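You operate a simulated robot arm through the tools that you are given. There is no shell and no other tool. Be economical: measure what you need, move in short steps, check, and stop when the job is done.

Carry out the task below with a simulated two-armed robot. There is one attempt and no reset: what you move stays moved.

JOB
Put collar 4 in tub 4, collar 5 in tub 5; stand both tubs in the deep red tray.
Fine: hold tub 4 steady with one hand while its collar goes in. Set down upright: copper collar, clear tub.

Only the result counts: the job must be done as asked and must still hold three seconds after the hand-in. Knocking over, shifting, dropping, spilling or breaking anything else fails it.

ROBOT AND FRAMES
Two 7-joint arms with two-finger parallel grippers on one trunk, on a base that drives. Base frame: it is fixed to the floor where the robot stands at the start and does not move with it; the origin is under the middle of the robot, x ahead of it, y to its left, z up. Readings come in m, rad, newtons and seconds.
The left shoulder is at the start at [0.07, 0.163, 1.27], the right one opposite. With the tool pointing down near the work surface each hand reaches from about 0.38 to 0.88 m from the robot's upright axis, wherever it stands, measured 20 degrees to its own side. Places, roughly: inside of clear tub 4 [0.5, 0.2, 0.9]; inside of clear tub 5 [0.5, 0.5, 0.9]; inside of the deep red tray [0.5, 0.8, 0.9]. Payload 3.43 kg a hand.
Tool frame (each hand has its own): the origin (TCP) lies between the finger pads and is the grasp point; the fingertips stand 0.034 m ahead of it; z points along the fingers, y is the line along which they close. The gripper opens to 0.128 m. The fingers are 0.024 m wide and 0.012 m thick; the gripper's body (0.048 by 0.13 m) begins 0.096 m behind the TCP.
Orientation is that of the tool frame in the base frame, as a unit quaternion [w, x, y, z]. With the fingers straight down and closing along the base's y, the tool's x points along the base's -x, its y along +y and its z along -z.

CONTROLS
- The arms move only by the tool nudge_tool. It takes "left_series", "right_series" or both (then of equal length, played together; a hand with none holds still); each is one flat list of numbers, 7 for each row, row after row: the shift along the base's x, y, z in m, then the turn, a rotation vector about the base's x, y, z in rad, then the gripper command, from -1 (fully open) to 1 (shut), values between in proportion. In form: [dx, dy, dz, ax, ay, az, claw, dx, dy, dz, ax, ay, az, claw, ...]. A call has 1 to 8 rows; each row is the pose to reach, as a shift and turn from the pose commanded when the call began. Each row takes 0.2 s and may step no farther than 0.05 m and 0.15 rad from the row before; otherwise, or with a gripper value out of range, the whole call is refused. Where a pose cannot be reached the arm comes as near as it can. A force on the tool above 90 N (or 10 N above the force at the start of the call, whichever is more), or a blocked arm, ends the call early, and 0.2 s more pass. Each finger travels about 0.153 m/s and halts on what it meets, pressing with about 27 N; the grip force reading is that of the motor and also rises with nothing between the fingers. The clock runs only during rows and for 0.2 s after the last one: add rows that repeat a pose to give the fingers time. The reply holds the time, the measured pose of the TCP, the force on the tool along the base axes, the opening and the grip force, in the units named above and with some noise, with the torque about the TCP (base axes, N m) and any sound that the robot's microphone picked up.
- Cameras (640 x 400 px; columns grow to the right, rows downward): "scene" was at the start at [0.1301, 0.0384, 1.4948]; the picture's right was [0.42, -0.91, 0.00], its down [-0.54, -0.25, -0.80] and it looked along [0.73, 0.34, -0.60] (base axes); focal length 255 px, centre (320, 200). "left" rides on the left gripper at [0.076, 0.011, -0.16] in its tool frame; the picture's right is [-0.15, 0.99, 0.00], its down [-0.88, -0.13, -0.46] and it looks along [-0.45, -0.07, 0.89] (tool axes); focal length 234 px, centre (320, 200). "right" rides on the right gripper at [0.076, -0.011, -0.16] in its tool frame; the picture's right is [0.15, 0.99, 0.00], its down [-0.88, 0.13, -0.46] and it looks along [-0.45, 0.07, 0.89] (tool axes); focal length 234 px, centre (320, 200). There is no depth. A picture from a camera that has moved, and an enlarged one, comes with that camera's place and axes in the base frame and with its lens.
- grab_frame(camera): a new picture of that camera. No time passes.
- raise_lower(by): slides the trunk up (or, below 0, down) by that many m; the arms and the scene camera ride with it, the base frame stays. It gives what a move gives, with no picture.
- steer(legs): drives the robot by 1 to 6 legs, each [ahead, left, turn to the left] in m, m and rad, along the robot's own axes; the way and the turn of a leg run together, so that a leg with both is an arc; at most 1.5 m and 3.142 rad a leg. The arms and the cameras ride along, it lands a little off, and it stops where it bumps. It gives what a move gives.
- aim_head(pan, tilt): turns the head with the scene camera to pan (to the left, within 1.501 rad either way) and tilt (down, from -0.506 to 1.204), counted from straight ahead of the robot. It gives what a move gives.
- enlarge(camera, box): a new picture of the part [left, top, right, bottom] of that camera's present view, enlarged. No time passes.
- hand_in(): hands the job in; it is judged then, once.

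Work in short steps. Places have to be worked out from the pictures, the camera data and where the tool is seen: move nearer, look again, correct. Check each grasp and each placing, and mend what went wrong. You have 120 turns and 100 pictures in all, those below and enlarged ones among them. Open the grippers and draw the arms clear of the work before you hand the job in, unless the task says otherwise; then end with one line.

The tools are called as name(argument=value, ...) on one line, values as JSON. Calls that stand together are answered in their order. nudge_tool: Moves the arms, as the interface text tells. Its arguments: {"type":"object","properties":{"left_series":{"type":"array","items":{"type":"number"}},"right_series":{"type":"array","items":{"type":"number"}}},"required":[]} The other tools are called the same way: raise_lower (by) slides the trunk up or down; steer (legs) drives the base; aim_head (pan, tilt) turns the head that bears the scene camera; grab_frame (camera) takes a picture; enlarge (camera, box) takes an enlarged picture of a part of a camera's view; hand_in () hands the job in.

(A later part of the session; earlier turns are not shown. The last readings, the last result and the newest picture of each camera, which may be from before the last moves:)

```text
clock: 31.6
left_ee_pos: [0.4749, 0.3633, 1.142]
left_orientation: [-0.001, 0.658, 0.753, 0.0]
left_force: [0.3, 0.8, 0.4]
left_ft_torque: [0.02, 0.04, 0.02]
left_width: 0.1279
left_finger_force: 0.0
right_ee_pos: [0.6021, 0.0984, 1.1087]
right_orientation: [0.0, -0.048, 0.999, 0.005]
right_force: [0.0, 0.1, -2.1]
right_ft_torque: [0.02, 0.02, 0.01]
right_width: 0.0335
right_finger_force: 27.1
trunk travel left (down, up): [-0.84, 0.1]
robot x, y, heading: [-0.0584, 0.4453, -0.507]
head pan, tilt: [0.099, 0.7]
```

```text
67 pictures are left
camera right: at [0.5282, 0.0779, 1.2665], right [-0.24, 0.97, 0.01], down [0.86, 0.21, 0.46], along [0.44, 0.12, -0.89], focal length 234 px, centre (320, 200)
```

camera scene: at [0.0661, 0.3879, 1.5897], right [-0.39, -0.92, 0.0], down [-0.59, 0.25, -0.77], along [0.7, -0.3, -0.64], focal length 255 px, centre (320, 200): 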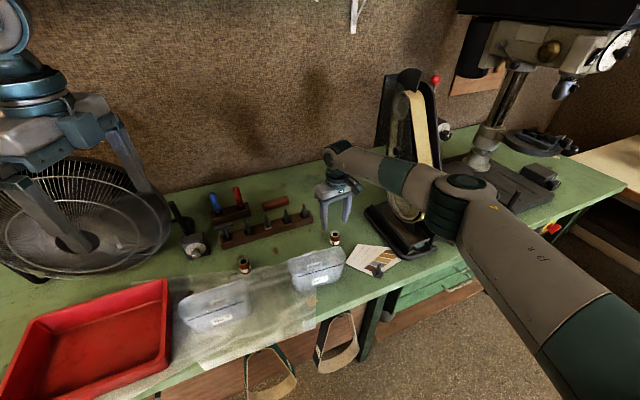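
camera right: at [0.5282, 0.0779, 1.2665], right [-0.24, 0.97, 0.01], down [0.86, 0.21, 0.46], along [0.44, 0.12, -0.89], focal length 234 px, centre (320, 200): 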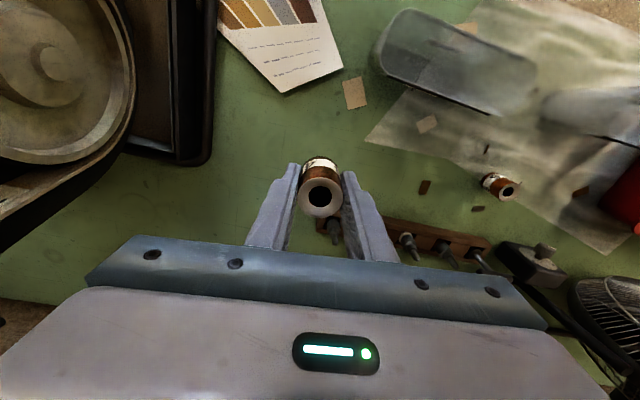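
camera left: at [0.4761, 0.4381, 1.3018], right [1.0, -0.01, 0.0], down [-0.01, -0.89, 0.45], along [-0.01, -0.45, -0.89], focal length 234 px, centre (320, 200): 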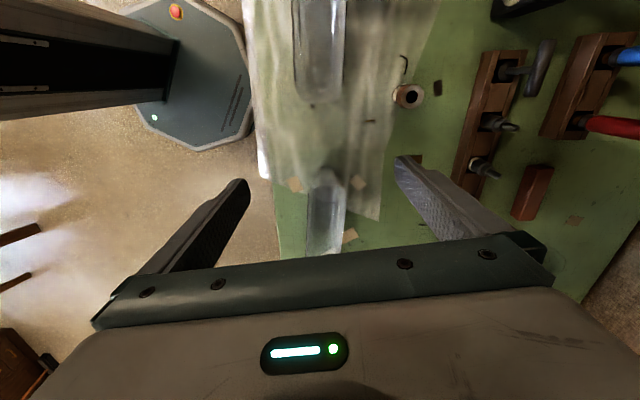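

Both are in place. Now I tilt the left hand (body leaning toward +y) and bring it to a pre-grasp above tub 4's left end.

nudge_tool(left_series=[0, -0.01, -0.02, -0.089, -0.012, 0, -0.7, 0, -0.02, -0.04, -0.178, -0.023, 0, -0.5, 0, -0.03, -0.06, -0.267, -0.035, 0, -0.4, 0, -0.04, -0.085, -0.356, -0.047, 0, -0.4, 0, -0.048, -0.105, -0.445, -0.0585, 0, -0.4])

grab_frame(camera="left")

grab_frame(camera="scene")

```text
clock: 32.8
left_ee_pos: [0.4752, 0.3159, 1.0384]
left_orientation: [0.167, 0.641, 0.734, -0.148]
left_force: [0.4, 0.0, 0.1]
left_ft_torque: [-0.02, 0.02, -0.02]
left_width: 0.0896
left_finger_force: 0.0
right_ee_pos: [0.6016, 0.1004, 1.1095]
right_orientation: [0.0, -0.049, 0.999, 0.003]
right_force: [0.8, 0.3, -2.3]
right_ft_torque: [-0.01, 0.05, 0.03]
right_width: 0.0335
right_finger_force: 26.6
trunk travel left (down, up): [-0.84, 0.1]
robot x, y, heading: [-0.0567, 0.4426, -0.503]
head pan, tilt: [0.099, 0.7]
```

```text
66 pictures are left
camera left: at [0.4688, 0.4534, 1.1495], right [1.0, 0.0, 0.06], down [-0.05, -0.61, 0.79], along [0.04, -0.8, -0.61], focal length 234 px, centre (320, 200)
```

left: 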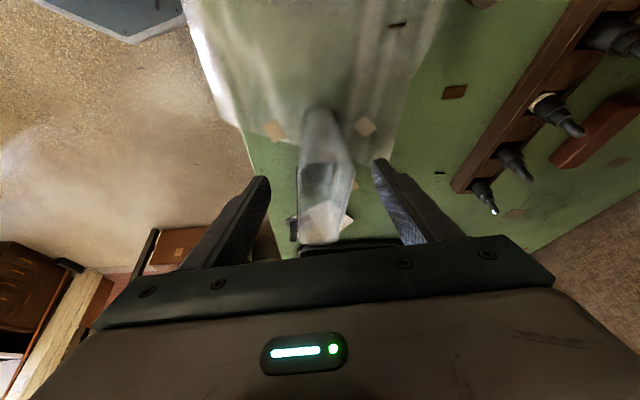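

```text
65 pictures are left
camera scene: at [0.0694, 0.3879, 1.5795], right [-0.39, -0.92, 0.0], down [-0.59, 0.25, -0.76], along [0.7, -0.3, -0.65], focal length 255 px, centre (320, 200)
```

scene: 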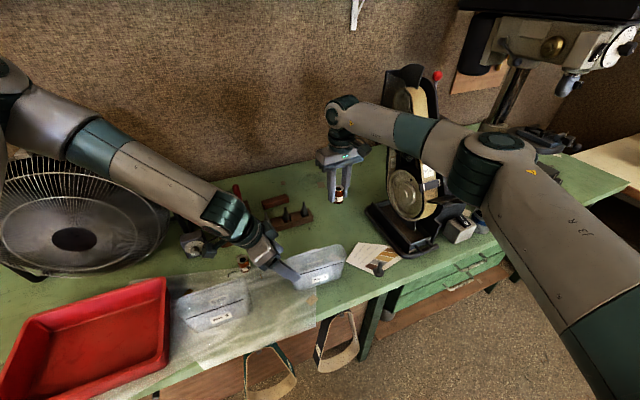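

I enlarge to verify alignment with the tub's end.

enlarge(camera="left", box=[240, 80, 420, 260])

enlarge(camera="scene", box=[220, 200, 380, 300])

```text
2.22 times, centred on (330, 170) of left
camera zoom: at [0.4688, 0.4534, 1.1495], right [1.0, 0.0, 0.06], down [-0.05, -0.61, 0.79], along [0.04, -0.8, -0.61], focal length 520 px, centre (298, 267)
```

zoom: 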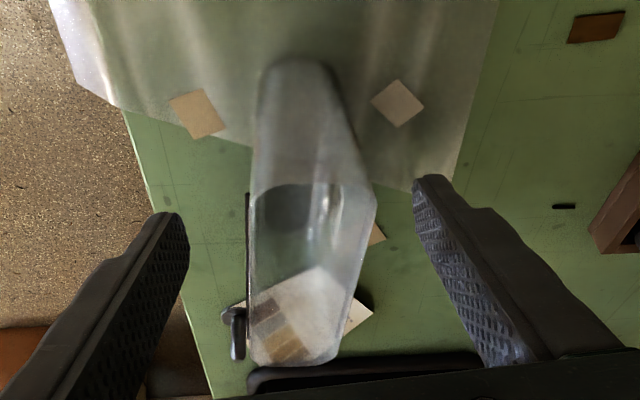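

```text
4.00 times, centred on (300, 250) of scene
camera zoom: at [0.0694, 0.3879, 1.5795], right [-0.39, -0.92, 0.0], down [-0.59, 0.25, -0.76], along [0.7, -0.3, -0.65], focal length 1020 px, centre (400, 0)
```

zoom: 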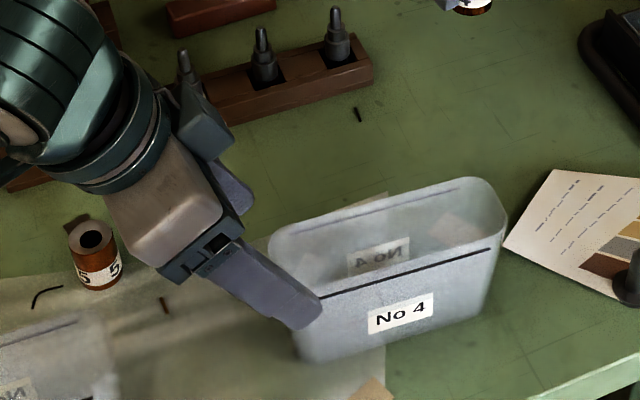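

Re-measuring the dark slots from three views shows that tub 4's long axis has yaw ≈ −0.07 (not +0.13), with its centre line at x ≈ 0.4835 + 0.07·(y−0.22). I turn the left hand −0.20 and the right −0.17 accordingly, and shift the left hand to x ≈ 0.49.

nudge_tool(left_series=[0.007, 0, 0, 0, 0, -0.1, -0.4, 0.0145, 0, 0, 0, 0, -0.2, -0.4, 0.0135, -0.018, -0.036, 0, 0, -0.2, -0.4, 0.0135, -0.018, -0.036, 0, 0, -0.2, -0.4], right_series=[0, 0, 0, 0, 0, -0.08, 0.6, 0, 0, 0, 0, 0, -0.17, 0.6, 0, 0, 0, 0, 0, -0.17, 0.6, 0, 0, 0, 0, 0, -0.17, 0.6])

enlarge(camera="left", box=[230, 80, 420, 260])

enlarge(camera="scene", box=[220, 200, 380, 300])

```text
clock: 33.8
left_ee_pos: [0.4903, 0.3135, 1.023]
left_orientation: [0.152, 0.712, 0.666, -0.163]
left_force: [0.7, 0.2, 0.0]
left_ft_torque: [0.01, 0.0, 0.03]
left_width: 0.0897
left_finger_force: 0.0
left hand out of reach, approached as far as the arm can: row 3, 4
right_ee_pos: [0.6016, 0.0983, 1.1102]
right_orientation: [0.001, 0.036, 0.999, 0.002]
right_force: [-0.1, 1.0, -1.9]
right_ft_torque: [0.02, -0.01, 0.0]
right_width: 0.0336
right_finger_force: 26.5
trunk travel left (down, up): [-0.84, 0.1]
robot x, y, heading: [-0.0571, 0.4459, -0.503]
head pan, tilt: [0.099, 0.7]
```

```text
2.22 times, centred on (325, 170) of left
camera zoom: at [0.5109, 0.4491, 1.1328], right [0.98, -0.2, 0.06], down [-0.17, -0.58, 0.79], along [-0.12, -0.79, -0.61], focal length 520 px, centre (309, 267)
```

zoom: 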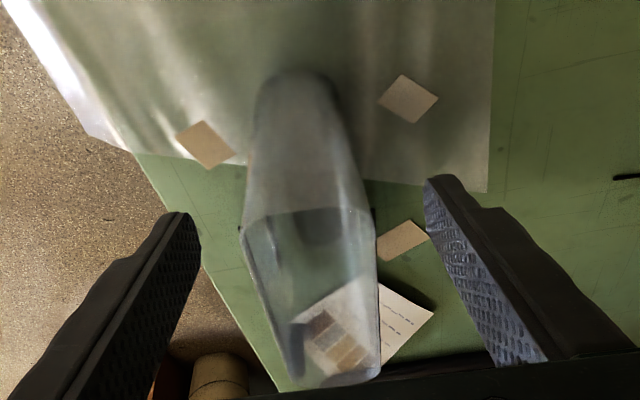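

```text
4.00 times, centred on (300, 250) of scene
camera zoom: at [0.0668, 0.3871, 1.5796], right [-0.39, -0.92, 0.0], down [-0.59, 0.25, -0.77], along [0.7, -0.3, -0.64], focal length 1020 px, centre (400, 0)
```

zoom: 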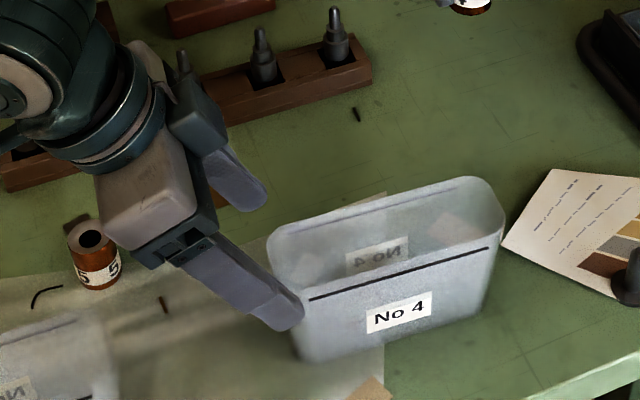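

The left hand got stuck at a limit. I test whether it can shift −y at this height, since lowering the trunk could then take it down.

nudge_tool(left_series=[-0.001, -0.017, 0, 0, 0, 0, -0.4, -0.002, -0.034, 0, 0, 0, 0, -0.4])

```text
clock: 34.4
left_ee_pos: [0.4898, 0.3, 1.0354]
left_orientation: [0.152, 0.712, 0.665, -0.163]
left_force: [-0.2, -0.2, -1.0]
left_ft_torque: [-0.03, -0.01, 0.02]
left_width: 0.0894
left_finger_force: 0.1
left hand out of reach, approached as far as the arm can: row 1, 2
right_ee_pos: [0.6015, 0.0981, 1.109]
right_orientation: [0.0, 0.037, 0.999, 0.002]
right_force: [0.7, -0.1, -1.4]
right_ft_torque: [-0.01, -0.03, -0.01]
right_width: 0.0335
right_finger_force: 26.9
trunk travel left (down, up): [-0.84, 0.1]
robot x, y, heading: [-0.0538, 0.4432, -0.506]
head pan, tilt: [0.099, 0.7]
```

The limit blocks going further down/away from the shoulder, so a lower trunk will help. I raise both hands a bit, then lower the trunk 0.1 m.

nudge_tool(left_series=[0, 0.01, 0.03, 0, 0, 0, -0.4, 0, 0.02, 0.06, 0, 0, 0, -0.4], right_series=[0, 0, 0.04, 0, 0, 0, 0.6, 0, 0, 0.08, 0, 0, 0, 0.6])

raise_lower(by=-0.1)

grab_frame(camera="scene")

```text
clock: 35.0
left_ee_pos: [0.488, 0.3205, 1.0971]
left_orientation: [0.153, 0.713, 0.665, -0.163]
left_force: [-0.1, 0.4, -0.1]
left_ft_torque: [-0.03, -0.01, 0.0]
left_width: 0.0897
left_finger_force: 0.1
right_ee_pos: [0.5978, 0.0997, 1.1887]
right_orientation: [0.002, 0.036, 0.999, 0.001]
right_force: [0.0, 0.3, -1.0]
right_ft_torque: [-0.02, -0.03, -0.02]
right_width: 0.0337
right_finger_force: 27.0
trunk travel left (down, up): [-0.84, 0.1]
robot x, y, heading: [-0.0541, 0.4444, -0.506]
head pan, tilt: [0.099, 0.7]
```

```text
clock: 36.3
left_ee_pos: [0.4891, 0.3194, 0.9961]
left_orientation: [0.152, 0.713, 0.665, -0.163]
left_force: [0.2, -0.7, 0.7]
left_ft_torque: [-0.01, -0.02, 0.01]
left_width: 0.0898
left_finger_force: 0.0
right_ee_pos: [0.6002, 0.0988, 1.0872]
right_orientation: [0.001, 0.036, 0.999, 0.003]
right_force: [-0.2, -0.1, -1.1]
right_ft_torque: [0.01, -0.03, 0.0]
right_width: 0.0336
right_finger_force: 27.4
trunk travel left (down, up): [-0.74, 0.2]
robot x, y, heading: [-0.0522, 0.4437, -0.507]
head pan, tilt: [0.099, 0.7]
```

```text
60 pictures are left
camera scene: at [0.0677, 0.3871, 1.4796], right [-0.39, -0.92, 0.0], down [-0.59, 0.25, -0.76], along [0.7, -0.3, -0.64], focal length 255 px, centre (320, 200)
```

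scene: 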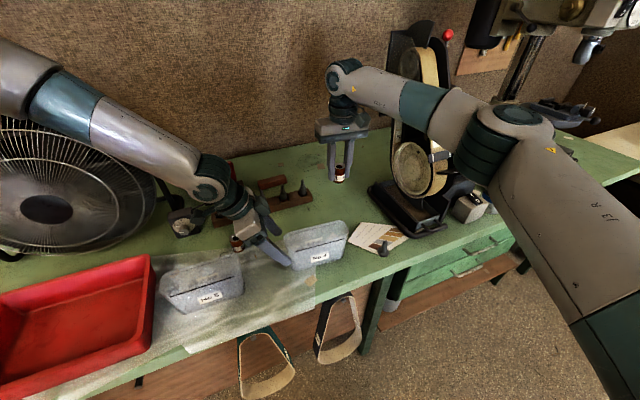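

Now I move the left hand to the grasp spot on tub 4's left end.

nudge_tool(left_series=[0, -0.02, -0.015, 0, 0, 0, -0.4, -0.001, -0.039, -0.031, 0, 0, 0, -0.4, -0.001, -0.039, -0.031, 0, 0, 0, -0.4])

enlarge(camera="left", box=[230, 80, 420, 260])

enlarge(camera="scene", box=[220, 180, 380, 280])

```text
clock: 37.1
left_ee_pos: [0.489, 0.2813, 0.9658]
left_orientation: [0.152, 0.713, 0.665, -0.162]
left_force: [-0.8, -0.6, -0.5]
left_ft_torque: [0.0, -0.02, 0.01]
left_width: 0.0897
left_finger_force: 0.0
right_ee_pos: [0.5994, 0.1011, 1.0882]
right_orientation: [0.001, 0.036, 0.999, 0.003]
right_force: [0.0, 0.0, -0.8]
right_ft_torque: [0.05, -0.02, 0.0]
right_width: 0.0335
right_finger_force: 27.0
trunk travel left (down, up): [-0.74, 0.2]
robot x, y, heading: [-0.0545, 0.4447, -0.502]
head pan, tilt: [0.099, 0.7]
```

```text
2.22 times, centred on (325, 170) of left
camera zoom: at [0.5093, 0.4169, 1.0761], right [0.98, -0.2, 0.06], down [-0.17, -0.59, 0.79], along [-0.12, -0.79, -0.61], focal length 520 px, centre (309, 267)
```

zoom: 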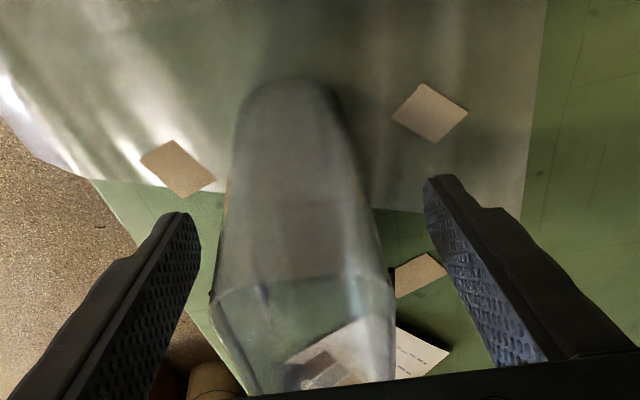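

```text
4.00 times, centred on (300, 230) of scene
camera zoom: at [0.0667, 0.3876, 1.4797], right [-0.39, -0.92, 0.0], down [-0.59, 0.25, -0.77], along [0.7, -0.3, -0.64], focal length 1020 px, centre (400, 80)
```

zoom: 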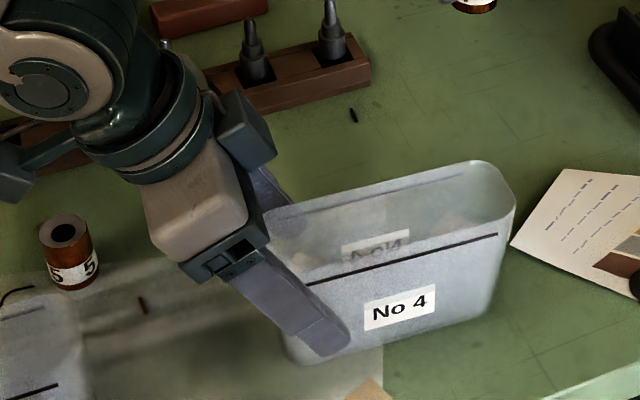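

Fingers straddle the tub end well. I close gently in steps.

nudge_tool(left_series=[0, 0, 0, 0, 0, 0, -0.2, 0, 0, 0, 0, 0, 0, 0, 0, 0, 0, 0, 0, 0, 0.08, 0, 0, 0, 0, 0, 0, 0.13, 0, 0, 0, 0, 0, 0, 0.13])

enlarge(camera="left", box=[230, 80, 420, 260])

```text
clock: 38.3
left_ee_pos: [0.4899, 0.2822, 0.9665]
left_orientation: [0.151, 0.712, 0.666, -0.163]
left_force: [0.8, -0.1, 1.5]
left_ft_torque: [0.02, 0.03, 0.01]
left_width: 0.0573
left_finger_force: 27.1
right_ee_pos: [0.5989, 0.0988, 1.0872]
right_orientation: [0.0, 0.036, 0.999, 0.002]
right_force: [0.0, -0.1, -1.4]
right_ft_torque: [-0.04, -0.02, -0.02]
right_width: 0.0337
right_finger_force: 26.5
trunk travel left (down, up): [-0.74, 0.2]
robot x, y, heading: [-0.0536, 0.4399, -0.505]
head pan, tilt: [0.099, 0.7]
```

```text
2.22 times, centred on (325, 170) of left
camera zoom: at [0.5099, 0.4166, 1.0759], right [0.98, -0.2, 0.06], down [-0.17, -0.59, 0.79], along [-0.12, -0.79, -0.61], focal length 520 px, centre (309, 267)
```

zoom: 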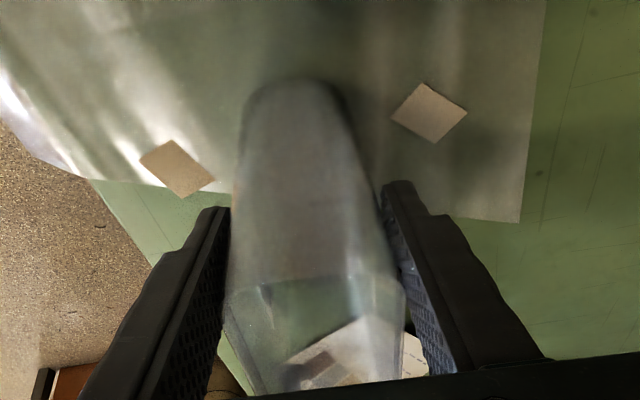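

Tub 4 is held (5.7 cm, no damage seen). I move the right hand with the collar over the tub, aiming at (0.484, 0.196).

nudge_tool(right_series=[-0.029, 0.024, 0, 0, 0, 0, 0.6, -0.058, 0.048, 0, 0, 0, 0, 0.6, -0.087, 0.072, 0, 0, 0, 0, 0.6, -0.115, 0.096, 0, 0, 0, 0, 0.6, -0.115, 0.096, 0, 0, 0, 0, 0.6])

grab_frame(camera="right")

enlarge(camera="scene", box=[220, 160, 380, 260])

```text
clock: 39.5
left_ee_pos: [0.4904, 0.28, 0.9647]
left_orientation: [0.151, 0.713, 0.665, -0.163]
left_force: [-0.8, 0.2, 0.1]
left_ft_torque: [-0.01, -0.04, 0.01]
left_width: 0.0571
left_finger_force: 26.9
right_ee_pos: [0.4848, 0.1967, 1.0861]
right_orientation: [0.001, 0.037, 0.999, 0.003]
right_force: [0.6, 0.1, -1.1]
right_ft_torque: [-0.03, -0.03, 0.0]
right_width: 0.0338
right_finger_force: 26.7
trunk travel left (down, up): [-0.74, 0.2]
robot x, y, heading: [-0.0564, 0.4458, -0.503]
head pan, tilt: [0.099, 0.7]
```

```text
56 pictures are left
camera right: at [0.4076, 0.189, 1.2447], right [-0.07, 1.0, 0.01], down [0.89, 0.06, 0.46], along [0.46, 0.04, -0.89], focal length 234 px, centre (320, 200)
```

right: 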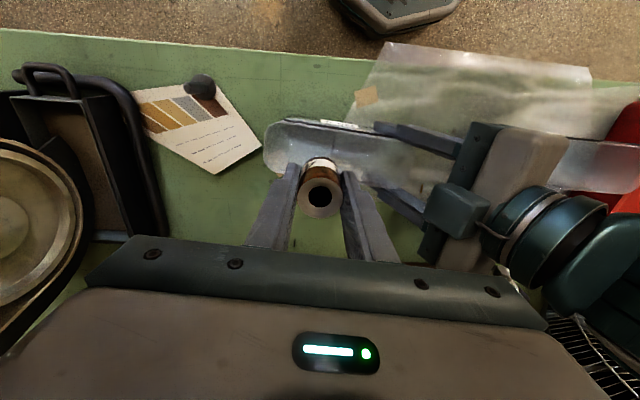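

```text
4.00 times, centred on (300, 210) of scene
camera zoom: at [0.0676, 0.3871, 1.4796], right [-0.39, -0.92, 0.0], down [-0.59, 0.25, -0.76], along [0.7, -0.3, -0.64], focal length 1020 px, centre (400, 160)
```

zoom: 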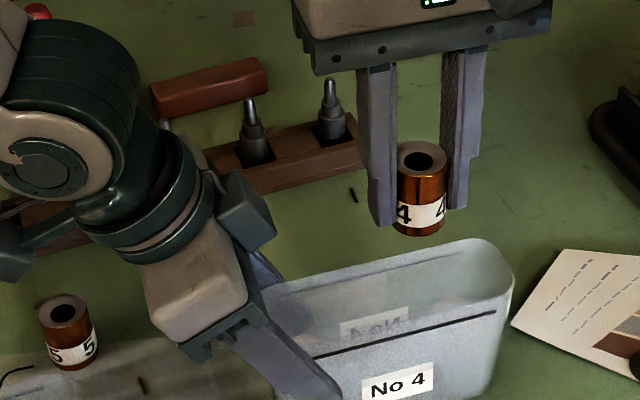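

I enlarge the right view to check the lateral alignment against the rim.

enlarge(camera="right", box=[240, 100, 480, 250])

```text
2.67 times, centred on (360, 175) of right
camera zoom: at [0.4076, 0.189, 1.2447], right [-0.07, 1.0, 0.01], down [0.89, 0.06, 0.46], along [0.46, 0.04, -0.89], focal length 624 px, centre (213, 267)
```

zoom: 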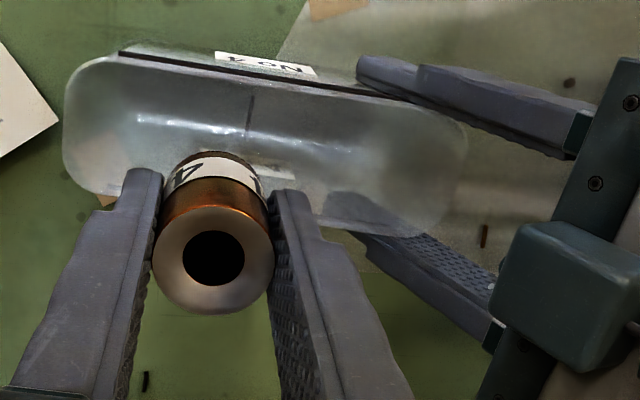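

Tub centre at x ≈ 0.483, matching. I shift +5 mm in y and lower the collar into the tub.

nudge_tool(right_series=[-0.001, 0.005, -0.03, 0, 0, 0, 0.6, -0.001, 0.005, -0.06, 0, 0, 0, 0.6, -0.001, 0.005, -0.09, 0, 0, 0, 0.6, -0.001, 0.005, -0.115, 0, 0, 0, 0.6, -0.001, 0.005, -0.135, 0, 0, 0, 0.6, -0.001, 0.005, -0.148, 0, 0, 0, 0.6, -0.001, 0.005, -0.148, 0, 0, 0, 0.6])

enlarge(camera="right", box=[240, 50, 480, 250])

enlarge(camera="scene", box=[220, 170, 380, 270])

```text
clock: 41.1
left_ee_pos: [0.4884, 0.2794, 0.9646]
left_orientation: [0.152, 0.712, 0.665, -0.164]
left_force: [-0.1, 0.2, 0.9]
left_ft_torque: [0.02, -0.01, 0.0]
left_width: 0.057
left_finger_force: 27.3
right_ee_pos: [0.4824, 0.2014, 0.9378]
right_orientation: [0.001, 0.037, 0.999, 0.003]
right_force: [-0.1, -0.2, -1.8]
right_ft_torque: [0.01, 0.0, -0.02]
right_width: 0.0335
right_finger_force: 27.1
trunk travel left (down, up): [-0.74, 0.2]
robot x, y, heading: [-0.0584, 0.4435, -0.504]
head pan, tilt: [0.099, 0.7]
```

```text
2.00 times, centred on (360, 150) of right
camera zoom: at [0.4076, 0.1941, 1.0959], right [-0.07, 1.0, 0.01], down [0.89, 0.06, 0.46], along [0.46, 0.04, -0.89], focal length 468 px, centre (240, 300)
```

zoom: 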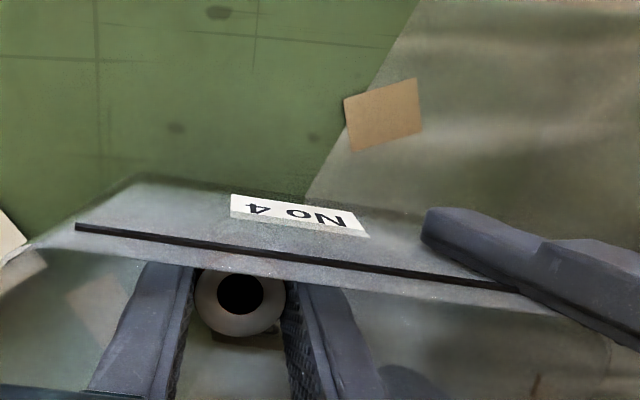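

```text
4.00 times, centred on (300, 220) of scene
camera zoom: at [0.0675, 0.3871, 1.4796], right [-0.39, -0.92, 0.0], down [-0.59, 0.25, -0.76], along [0.7, -0.3, -0.64], focal length 1020 px, centre (400, 120)
```

zoom: 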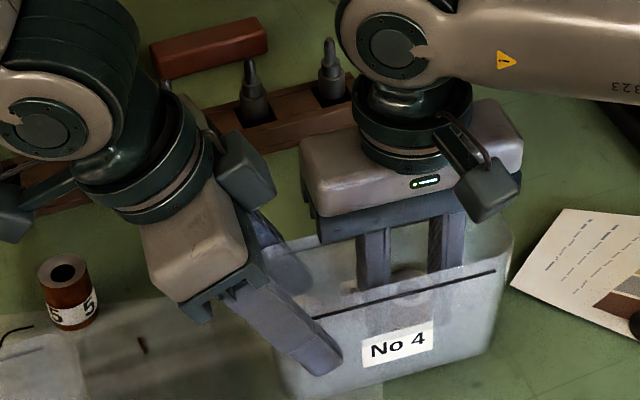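

The collar is inside the tub. I lower the rest in small steps and watch for contact.

nudge_tool(right_series=[0, 0, -0.004, 0, 0, 0, 0.6, 0, 0, -0.008, 0, 0, 0, 0.6, 0, 0, -0.011, 0, 0, 0, 0.6, 0, 0, -0.013, 0, 0, 0, 0.6, 0, 0, -0.013, 0, 0, 0, 0.6])

```text
clock: 42.3
left_ee_pos: [0.4893, 0.2807, 0.9647]
left_orientation: [0.152, 0.713, 0.665, -0.163]
left_force: [0.1, -0.7, 0.3]
left_ft_torque: [-0.01, -0.01, -0.02]
left_width: 0.0571
left_finger_force: 27.0
right_ee_pos: [0.4834, 0.2, 0.9254]
right_orientation: [0.0, 0.037, 0.999, 0.003]
right_force: [0.2, -0.2, -2.5]
right_ft_torque: [0.0, 0.03, 0.0]
right_width: 0.0335
right_finger_force: 26.7
trunk travel left (down, up): [-0.74, 0.2]
robot x, y, heading: [-0.0547, 0.4417, -0.503]
head pan, tilt: [0.099, 0.7]
```

No contact yet; I continue by a millimetre or two per row.

nudge_tool(right_series=[0, 0, -0.001, 0, 0, 0, 0.6, 0, 0, -0.002, 0, 0, 0, 0.6, 0, 0, -0.003, 0, 0, 0, 0.6, 0, 0, -0.004, 0, 0, 0, 0.6, 0, 0, -0.004, 0, 0, 0, 0.6])

```text
clock: 43.5
left_ee_pos: [0.4885, 0.2814, 0.9652]
left_orientation: [0.152, 0.712, 0.666, -0.163]
left_force: [0.8, -1.2, -6.1]
left_ft_torque: [0.07, -0.34, 0.12]
left_width: 0.0572
left_finger_force: 27.0
right_ee_pos: [0.4834, 0.2019, 0.9224]
right_orientation: [0.002, 0.036, 0.999, 0.003]
right_force: [-1.3, 1.6, 10.6]
right_ft_torque: [-0.05, 0.17, 0.0]
right_width: 0.0333
right_finger_force: 27.0
trunk travel left (down, up): [-0.74, 0.2]
robot x, y, heading: [-0.0547, 0.4431, -0.503]
head pan, tilt: [0.099, 0.7]
```

Contact with the tub floor (10 N). I ease up 1 mm, open slightly, and look.

nudge_tool(right_series=[0, 0, 0.001, 0, 0, 0, 0.45, 0, 0, 0.001, 0, 0, 0, 0.35, 0, 0, 0.001, 0, 0, 0, 0.25, 0, 0, 0.001, 0, 0, 0, 0.22])

nudge_tool(right_series=[0, 0, 0.02, 0, 0, 0, 0.22, 0, 0, 0.045, 0, 0, 0, 0.22, 0, 0, 0.08, 0, 0, 0, 0.22, 0, 0, 0.12, 0, 0, 0, 0.22, 0, 0, 0.16, 0, 0, 0, 0.22])

enlarge(camera="right", box=[240, 80, 480, 230])

```text
clock: 44.5
left_ee_pos: [0.4893, 0.2808, 0.9654]
left_orientation: [0.152, 0.713, 0.665, -0.163]
left_force: [0.1, 0.4, -1.1]
left_ft_torque: [0.05, -0.04, -0.02]
left_width: 0.057
left_finger_force: 26.3
right_ee_pos: [0.4843, 0.2015, 0.9229]
right_orientation: [0.002, 0.036, 0.999, 0.003]
right_force: [-0.1, 0.2, 0.1]
right_ft_torque: [-0.02, 0.01, -0.02]
right_width: 0.0498
right_finger_force: 0.1
trunk travel left (down, up): [-0.74, 0.2]
robot x, y, heading: [-0.057, 0.4453, -0.504]
head pan, tilt: [0.099, 0.7]
```

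```text
clock: 45.7
left_ee_pos: [0.49, 0.2816, 0.9643]
left_orientation: [0.152, 0.712, 0.666, -0.162]
left_force: [-0.2, 0.9, 0.5]
left_ft_torque: [-0.03, -0.03, -0.01]
left_width: 0.0571
left_finger_force: 26.8
right_ee_pos: [0.4843, 0.2015, 1.0821]
right_orientation: [0.0, 0.036, 0.999, 0.003]
right_force: [0.4, -0.1, 0.5]
right_ft_torque: [-0.03, 0.0, 0.02]
right_width: 0.0498
right_finger_force: 0.0
trunk travel left (down, up): [-0.74, 0.2]
robot x, y, heading: [-0.0571, 0.4418, -0.509]
head pan, tilt: [0.099, 0.7]
```

```text
2.67 times, centred on (360, 155) of right
camera zoom: at [0.4078, 0.1948, 1.24], right [-0.07, 1.0, 0.01], down [0.89, 0.06, 0.46], along [0.46, 0.04, -0.89], focal length 624 px, centre (213, 320)
```

zoom: 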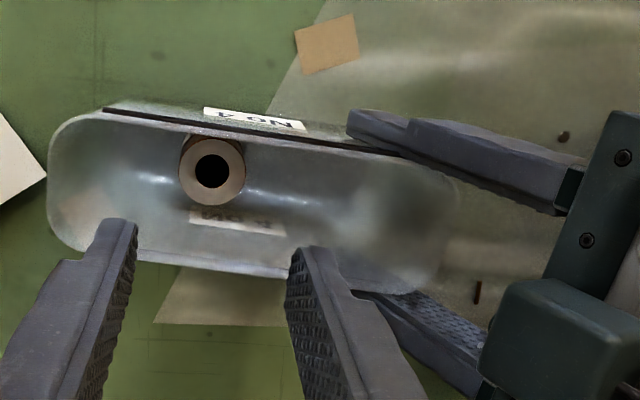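

Collar 4 stands upright in tub 4. I release the tub with the left hand, draw it back along its axis, and raise the right hand clear.

nudge_tool(left_series=[0, 0, 0, 0, 0, 0, 0, 0, 0, 0, 0, 0, 0, -0.2, 0, 0, 0, 0, 0, 0, -0.4, 0, 0.015, 0.03, 0, 0, 0, -0.4, 0, 0.03, 0.06, 0, 0, 0, -0.4, 0, 0.045, 0.09, 0, 0, 0, -0.4, 0, 0.06, 0.12, 0, 0, 0, -0.4, 0, 0.075, 0.16, 0, 0, 0, -0.4], right_series=[0, 0, 0.02, 0, 0, 0, 0.2, 0, 0, 0.05, 0, 0, 0, 0.2, 0, 0, 0.08, 0, 0, 0, 0.2, 0.01, -0.02, 0.1, 0, 0, 0, 0.2, 0.02, -0.04, 0.12, 0, 0, 0, 0.2, 0.03, -0.06, 0.13, 0, 0, 0, 0.2, 0.04, -0.08, 0.14, 0, 0, 0, 0.2, 0.05, -0.09, 0.15, 0, 0, 0, 0.2])

grab_frame(camera="scene")

grab_frame(camera="right")

```text
clock: 47.5
left_ee_pos: [0.4889, 0.3579, 1.1267]
left_orientation: [0.152, 0.713, 0.665, -0.164]
left_force: [0.1, 0.4, 0.5]
left_ft_torque: [-0.01, -0.04, 0.03]
left_width: 0.0898
left_finger_force: 0.1
right_ee_pos: [0.5346, 0.1117, 1.2357]
right_orientation: [0.002, 0.036, 0.999, 0.001]
right_force: [0.3, -0.2, 0.1]
right_ft_torque: [-0.02, 0.0, 0.01]
right_width: 0.0513
right_finger_force: 0.0
trunk travel left (down, up): [-0.74, 0.2]
robot x, y, heading: [-0.0614, 0.4459, -0.508]
head pan, tilt: [0.099, 0.7]
```

```text
50 pictures are left
camera scene: at [0.0662, 0.3895, 1.4797], right [-0.39, -0.92, 0.0], down [-0.59, 0.25, -0.77], along [0.7, -0.3, -0.64], focal length 255 px, centre (320, 200)
```

scene: 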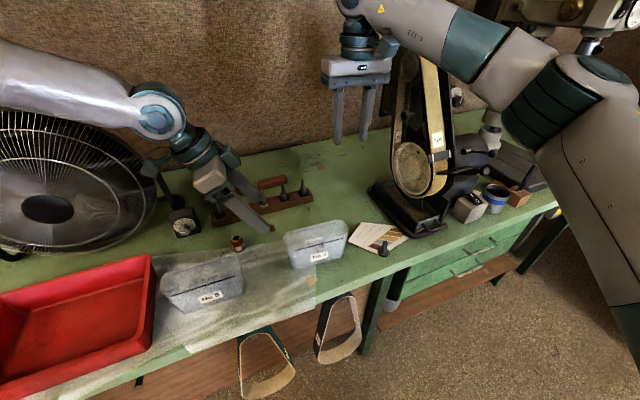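

```text
49 pictures are left
camera right: at [0.4574, 0.1056, 1.3934], right [-0.07, 1.0, 0.0], down [0.89, 0.06, 0.46], along [0.46, 0.04, -0.89], focal length 234 px, centre (320, 200)
```

right: 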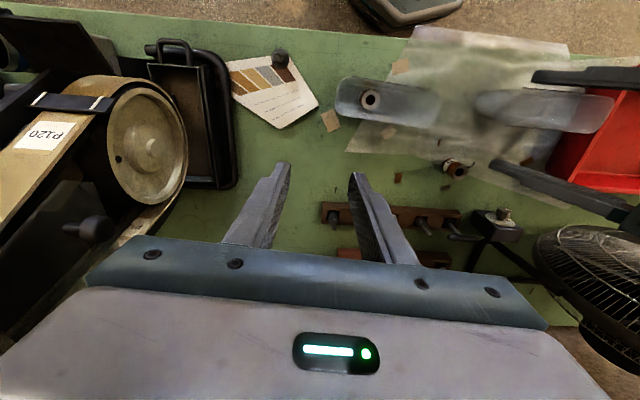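

Now the left hand straightens up and moves above tub 4's centre to regrasp it for carrying; the right hand moves further off.

nudge_tool(left_series=[-0.001, -0.03, 0, 0.111, -0.008, 0, -0.4, -0.002, -0.06, 0, 0.222, -0.0155, 0, -0.4, -0.003, -0.09, 0, 0.333, -0.023, 0, -0.4, -0.004, -0.12, -0.01, 0.444, -0.031, 0, -0.4, -0.005, -0.147, -0.03, 0.444, -0.031, 0, -0.4], right_series=[0.02, -0.01, 0.01, 0, 0, 0, 0.2, 0.04, -0.01, 0.03, 0, 0, 0, 0.2, 0.06, -0.02, 0.05, 0, 0, 0, 0.2, 0.07, -0.02, 0.06, 0, 0, 0, 0.2, 0.08, -0.02, 0.07, 0, 0, 0, 0.2])

grab_frame(camera="left")

grab_frame(camera="scene")

```text
clock: 48.7
left_ee_pos: [0.4913, 0.299, 1.1187]
left_orientation: [0.002, 0.73, 0.683, -0.001]
left_force: [-0.7, -1.2, 0.6]
left_ft_torque: [0.02, -0.01, -0.03]
left_width: 0.0897
left_finger_force: 0.0
left hand out of reach, approached as far as the arm can: row 3, 4, 5
right_ee_pos: [0.5976, 0.09, 1.2921]
right_orientation: [0.002, 0.038, 0.999, 0.003]
right_force: [-0.2, -0.9, 0.4]
right_ft_torque: [-0.01, 0.0, 0.0]
right_width: 0.0513
right_finger_force: 0.2
right hand out of reach, approached as far as the arm can: row 4, 5
trunk travel left (down, up): [-0.74, 0.2]
robot x, y, heading: [-0.0567, 0.4421, -0.505]
head pan, tilt: [0.099, 0.7]
```

```text
48 pictures are left
camera left: at [0.5077, 0.3735, 1.2777], right [0.98, -0.21, 0.0], down [-0.19, -0.87, 0.46], along [-0.1, -0.45, -0.89], focal length 234 px, centre (320, 200)
```

left: 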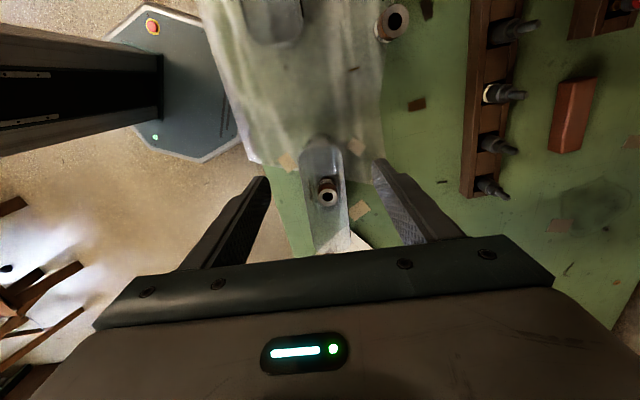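

```text
47 pictures are left
camera scene: at [0.0661, 0.386, 1.4797], right [-0.39, -0.92, 0.0], down [-0.59, 0.25, -0.77], along [0.7, -0.3, -0.64], focal length 255 px, centre (320, 200)
```

scene: 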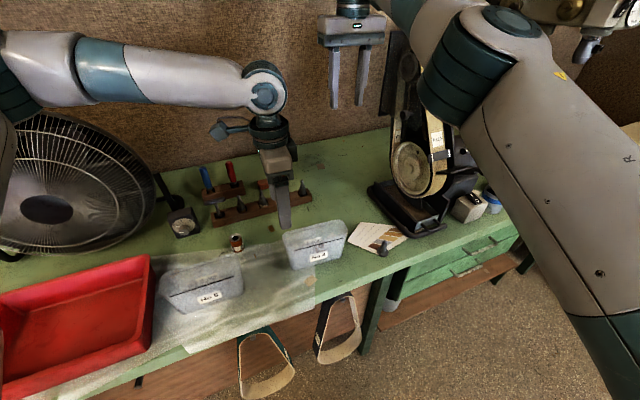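

The left arm is at its cross-body limit. I drive the robot 0.15 m to its right so tub 4 lies properly in the left hand's range.

steer(legs=[[0, -0.15, 0]])

grab_frame(camera="scene")

```text
clock: 50.1
left_ee_pos: [0.4216, 0.1726, 1.1171]
left_orientation: [0.002, 0.729, 0.684, -0.002]
left_force: [0.1, 0.3, 0.1]
left_ft_torque: [-0.04, 0.03, -0.02]
left_width: 0.0897
left_finger_force: 0.0
right_ee_pos: [0.5284, -0.0357, 1.292]
right_orientation: [0.002, 0.035, 0.999, 0.001]
right_force: [0.0, 0.0, 0.1]
right_ft_torque: [-0.03, 0.0, 0.0]
right_width: 0.051
right_finger_force: 0.1
trunk travel left (down, up): [-0.74, 0.2]
robot x, y, heading: [-0.1258, 0.3117, -0.502]
head pan, tilt: [0.099, 0.7]
```

```text
46 pictures are left
camera scene: at [-0.003, 0.259, 1.4795], right [-0.39, -0.92, 0.0], down [-0.59, 0.25, -0.76], along [0.7, -0.3, -0.64], focal length 255 px, centre (320, 200)
```

scene: 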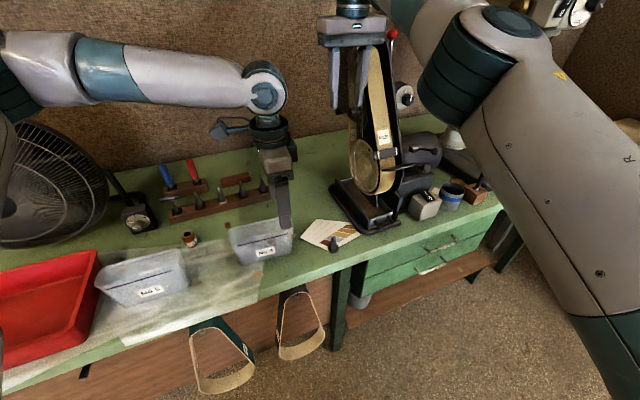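

I move the left hand above the tub centre (0.484, 0.212) and look down.

nudge_tool(left_series=[0.03, 0.02, 0, 0, 0, 0, -0.4, 0.062, 0.039, -0.01, 0, 0, 0, -0.4, 0.062, 0.039, -0.03, 0, 0, 0, -0.4, 0.062, 0.039, -0.03, 0, 0, 0, -0.4])

enlarge(camera="left", box=[220, 80, 420, 260])

```text
clock: 51.1
left_ee_pos: [0.4845, 0.2102, 1.0869]
left_orientation: [0.002, 0.729, 0.684, -0.002]
left_force: [0.4, -0.2, -0.2]
left_ft_torque: [-0.03, -0.02, 0.01]
left_width: 0.0898
left_finger_force: 0.0
right_ee_pos: [0.5274, -0.0374, 1.2927]
right_orientation: [0.002, 0.036, 0.999, 0.002]
right_force: [0.0, 0.7, -0.4]
right_ft_torque: [-0.03, -0.02, 0.01]
right_width: 0.0514
right_finger_force: 0.0
trunk travel left (down, up): [-0.74, 0.2]
robot x, y, heading: [-0.1246, 0.312, -0.505]
head pan, tilt: [0.099, 0.7]
```

```text
2.22 times, centred on (320, 170) of left
camera zoom: at [0.5016, 0.2851, 1.2467], right [0.98, -0.21, 0.0], down [-0.19, -0.87, 0.46], along [-0.1, -0.45, -0.89], focal length 520 px, centre (320, 267)
```

zoom: 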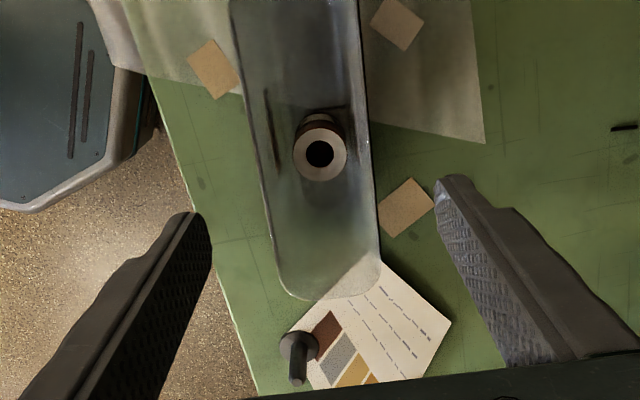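

Well centred over the tub. I descend and close on it.

nudge_tool(left_series=[-0.001, 0, -0.035, 0, 0, 0, -0.4, -0.001, 0, -0.07, 0, 0, 0, -0.4, -0.001, 0, -0.105, 0, 0, 0, -0.4, -0.001, 0, -0.132, 0, 0, 0, -0.4, -0.001, 0, -0.132, 0, 0, 0, -0.1, -0.001, 0, -0.132, 0, 0, 0, 0.05, -0.001, 0, -0.132, 0, 0, 0, 0.13, -0.001, 0, -0.132, 0, 0, 0, 0.13])

enlarge(camera="left", box=[220, 80, 420, 260])

```text
clock: 52.9
left_ee_pos: [0.4817, 0.2269, 0.9663]
left_orientation: [0.002, 0.729, 0.684, -0.002]
left_force: [0.4, 0.7, -1.3]
left_ft_torque: [0.01, 0.03, -0.01]
left_width: 0.0564
left_finger_force: 27.2
left hand out of reach, approached as far as the arm can: row 3, 4, 5, 6, 7, 8
right_ee_pos: [0.5279, -0.0379, 1.2917]
right_orientation: [0.002, 0.036, 0.999, 0.002]
right_force: [0.2, -0.1, 1.0]
right_ft_torque: [0.01, 0.02, 0.02]
right_width: 0.0509
right_finger_force: 0.0
trunk travel left (down, up): [-0.74, 0.2]
robot x, y, heading: [-0.1242, 0.3147, -0.506]
head pan, tilt: [0.099, 0.7]
```

```text
2.22 times, centred on (320, 170) of left
camera zoom: at [0.4978, 0.3016, 1.1249], right [0.98, -0.21, 0.0], down [-0.19, -0.87, 0.46], along [-0.1, -0.45, -0.89], focal length 520 px, centre (320, 267)
```

zoom: 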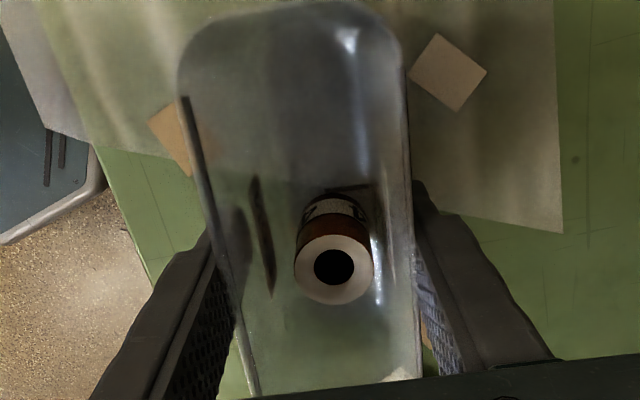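

Gripped near the tub's middle (5.6 cm). I lift a little and check.

nudge_tool(left_series=[0, 0, 0.01, 0, 0, 0, 0.2, 0, 0, 0.025, 0, 0, 0, 0.2, 0, 0, 0.045, 0, 0, 0, 0.2, 0, 0, 0.045, 0, 0, 0, 0.2])

enlarge(camera="scene", box=[180, 160, 340, 260])

```text
clock: 53.9
left_ee_pos: [0.4819, 0.2262, 1.0096]
left_orientation: [0.001, 0.731, 0.683, -0.002]
left_force: [-0.4, -0.4, -2.2]
left_ft_torque: [0.02, -0.01, 0.01]
left_width: 0.0569
left_finger_force: 27.0
right_ee_pos: [0.5282, -0.0376, 1.2906]
right_orientation: [0.002, 0.036, 0.999, 0.003]
right_force: [-0.3, -0.2, -0.2]
right_ft_torque: [0.05, -0.03, 0.0]
right_width: 0.0512
right_finger_force: 0.1
trunk travel left (down, up): [-0.74, 0.2]
robot x, y, heading: [-0.1287, 0.3129, -0.503]
head pan, tilt: [0.099, 0.7]
```

```text
4.00 times, centred on (260, 210) of scene
camera zoom: at [-0.0036, 0.2571, 1.4795], right [-0.39, -0.92, 0.0], down [-0.59, 0.25, -0.76], along [0.7, -0.3, -0.64], focal length 1020 px, centre (560, 160)
```

zoom: 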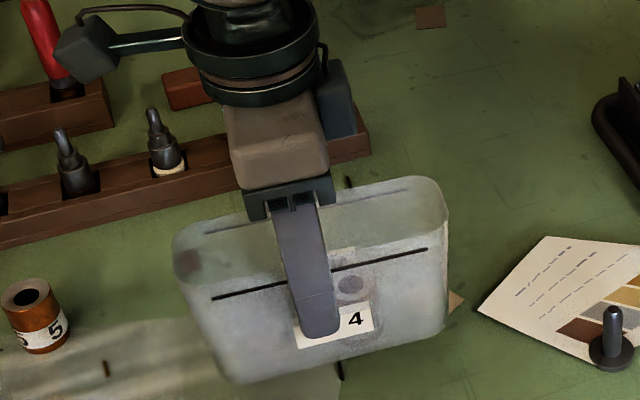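

Tub 4 hangs level and steady. I lift it to z ≈ 1.16 for transport.

nudge_tool(left_series=[0, 0.005, 0.03, 0, 0, 0, 0.2, 0, 0.01, 0.06, 0, 0, 0, 0.2, 0, 0.02, 0.09, 0, 0, 0, 0.2, 0, 0.03, 0.12, 0, 0, 0, 0.2, 0, 0.03, 0.15, 0, 0, 0, 0.2, 0, 0.03, 0.15, 0, 0, 0, 0.2])

steer(legs=[[0, 0, 0.25], [0, 0, 0.25], [0, 0.12, 0], [0, 0.12, 0]])

aim_head(pan=0.3, tilt=0.75)

grab_frame(camera="scene")

grab_frame(camera="left")

```text
clock: 55.3
left_ee_pos: [0.4818, 0.2548, 1.1607]
left_orientation: [0.001, 0.73, 0.683, -0.003]
left_force: [-0.3, 0.2, -1.6]
left_ft_torque: [-0.02, 0.0, 0.02]
left_width: 0.0565
left_finger_force: 26.8
right_ee_pos: [0.5284, -0.037, 1.2922]
right_orientation: [0.002, 0.037, 0.999, 0.002]
right_force: [-0.1, -0.3, 0.0]
right_ft_torque: [0.0, 0.03, -0.01]
right_width: 0.0512
right_finger_force: 0.2
trunk travel left (down, up): [-0.74, 0.2]
robot x, y, heading: [-0.1305, 0.3089, -0.505]
head pan, tilt: [0.099, 0.7]
```

```text
clock: 59.1
left_ee_pos: [0.436, 0.7908, 1.1626]
left_orientation: [0.002, 0.54, 0.842, -0.002]
left_force: [-0.6, -0.6, -1.0]
left_ft_torque: [0.04, 0.03, -0.01]
left_width: 0.0567
left_finger_force: 27.7
right_ee_pos: [0.6176, 0.5558, 1.292]
right_orientation: [0.001, -0.212, 0.977, 0.003]
right_force: [0.1, 1.2, 0.1]
right_ft_torque: [-0.02, 0.03, 0.0]
right_width: 0.0512
right_finger_force: 0.0
trunk travel left (down, up): [-0.74, 0.2]
robot x, y, heading: [-0.1266, 0.5496, -0.004]
head pan, tilt: [0.099, 0.7]
```

```text
clock: 59.8
left_ee_pos: [0.435, 0.7919, 1.1611]
left_orientation: [0.003, 0.54, 0.842, -0.001]
left_force: [-0.7, 0.0, -1.4]
left_ft_torque: [0.02, 0.03, 0.01]
left_width: 0.0565
left_finger_force: 26.8
right_ee_pos: [0.6176, 0.5578, 1.2918]
right_orientation: [0.001, -0.211, 0.977, 0.001]
right_force: [-0.2, 0.8, 0.8]
right_ft_torque: [-0.03, -0.01, 0.01]
right_width: 0.0513
right_finger_force: 0.1
trunk travel left (down, up): [-0.74, 0.2]
robot x, y, heading: [-0.1258, 0.5504, -0.002]
head pan, tilt: [0.3, 0.75]
```

```text
42 pictures are left
camera scene: at [0.0045, 0.5787, 1.4753], right [0.29, -0.96, 0.0], down [-0.65, -0.2, -0.73], along [0.7, 0.21, -0.68], focal length 255 px, centre (320, 200)
```

scene: 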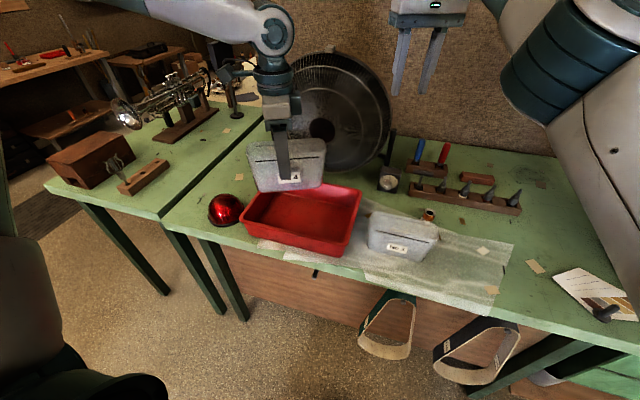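

```text
41 pictures are left
camera left: at [0.414, 0.8657, 1.3209], right [0.96, 0.28, 0.0], down [0.25, -0.85, 0.46], along [0.13, -0.44, -0.89], focal length 234 px, centre (320, 200)
```

left: 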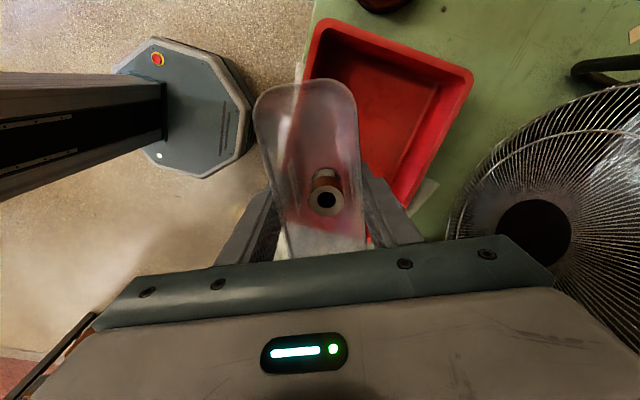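

All went well. I measure the tray in an enlarged view.

enlarge(camera="scene", box=[220, 160, 380, 270])

enlarge(camera="left", box=[240, 0, 500, 220])

grab_frame(camera="right")

```text
3.64 times, centred on (300, 215) of scene
camera zoom: at [0.0045, 0.5787, 1.4753], right [0.29, -0.96, 0.0], down [-0.65, -0.2, -0.73], along [0.7, 0.21, -0.68], focal length 927 px, centre (393, 146)
```

zoom: 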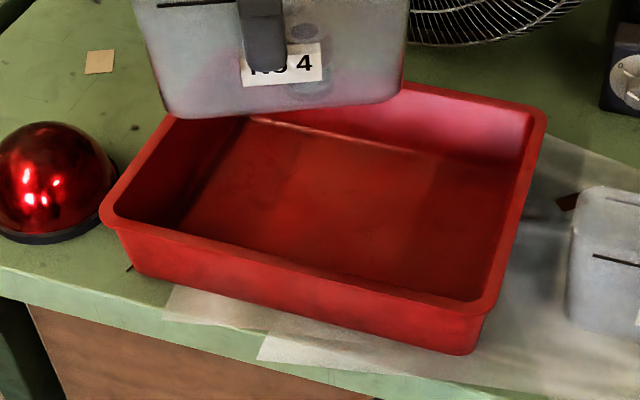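

```text
1.82 times, centred on (370, 110) of left
camera zoom: at [0.414, 0.8657, 1.3209], right [0.96, 0.28, 0.0], down [0.25, -0.85, 0.46], along [0.13, -0.44, -0.89], focal length 426 px, centre (229, 364)
```

zoom: 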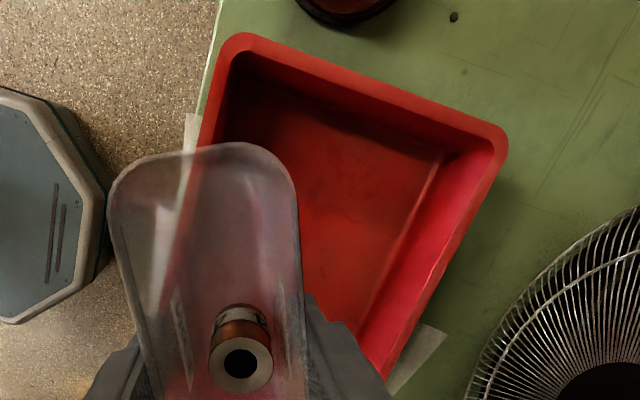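

```text
38 pictures are left
camera right: at [0.5531, 0.515, 1.4495], right [-0.54, 0.84, 0.0], down [0.75, 0.48, 0.46], along [0.38, 0.25, -0.89], focal length 234 px, centre (320, 200)
```

right: 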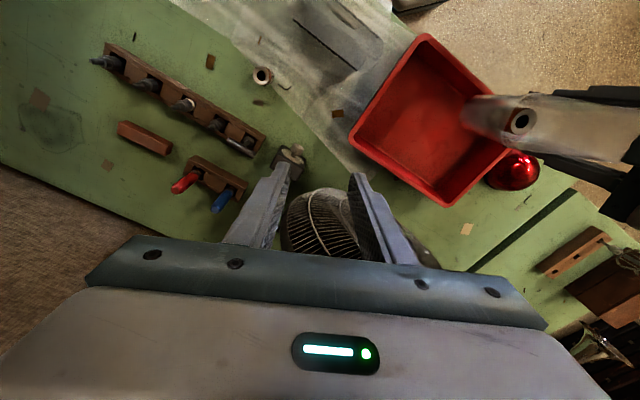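

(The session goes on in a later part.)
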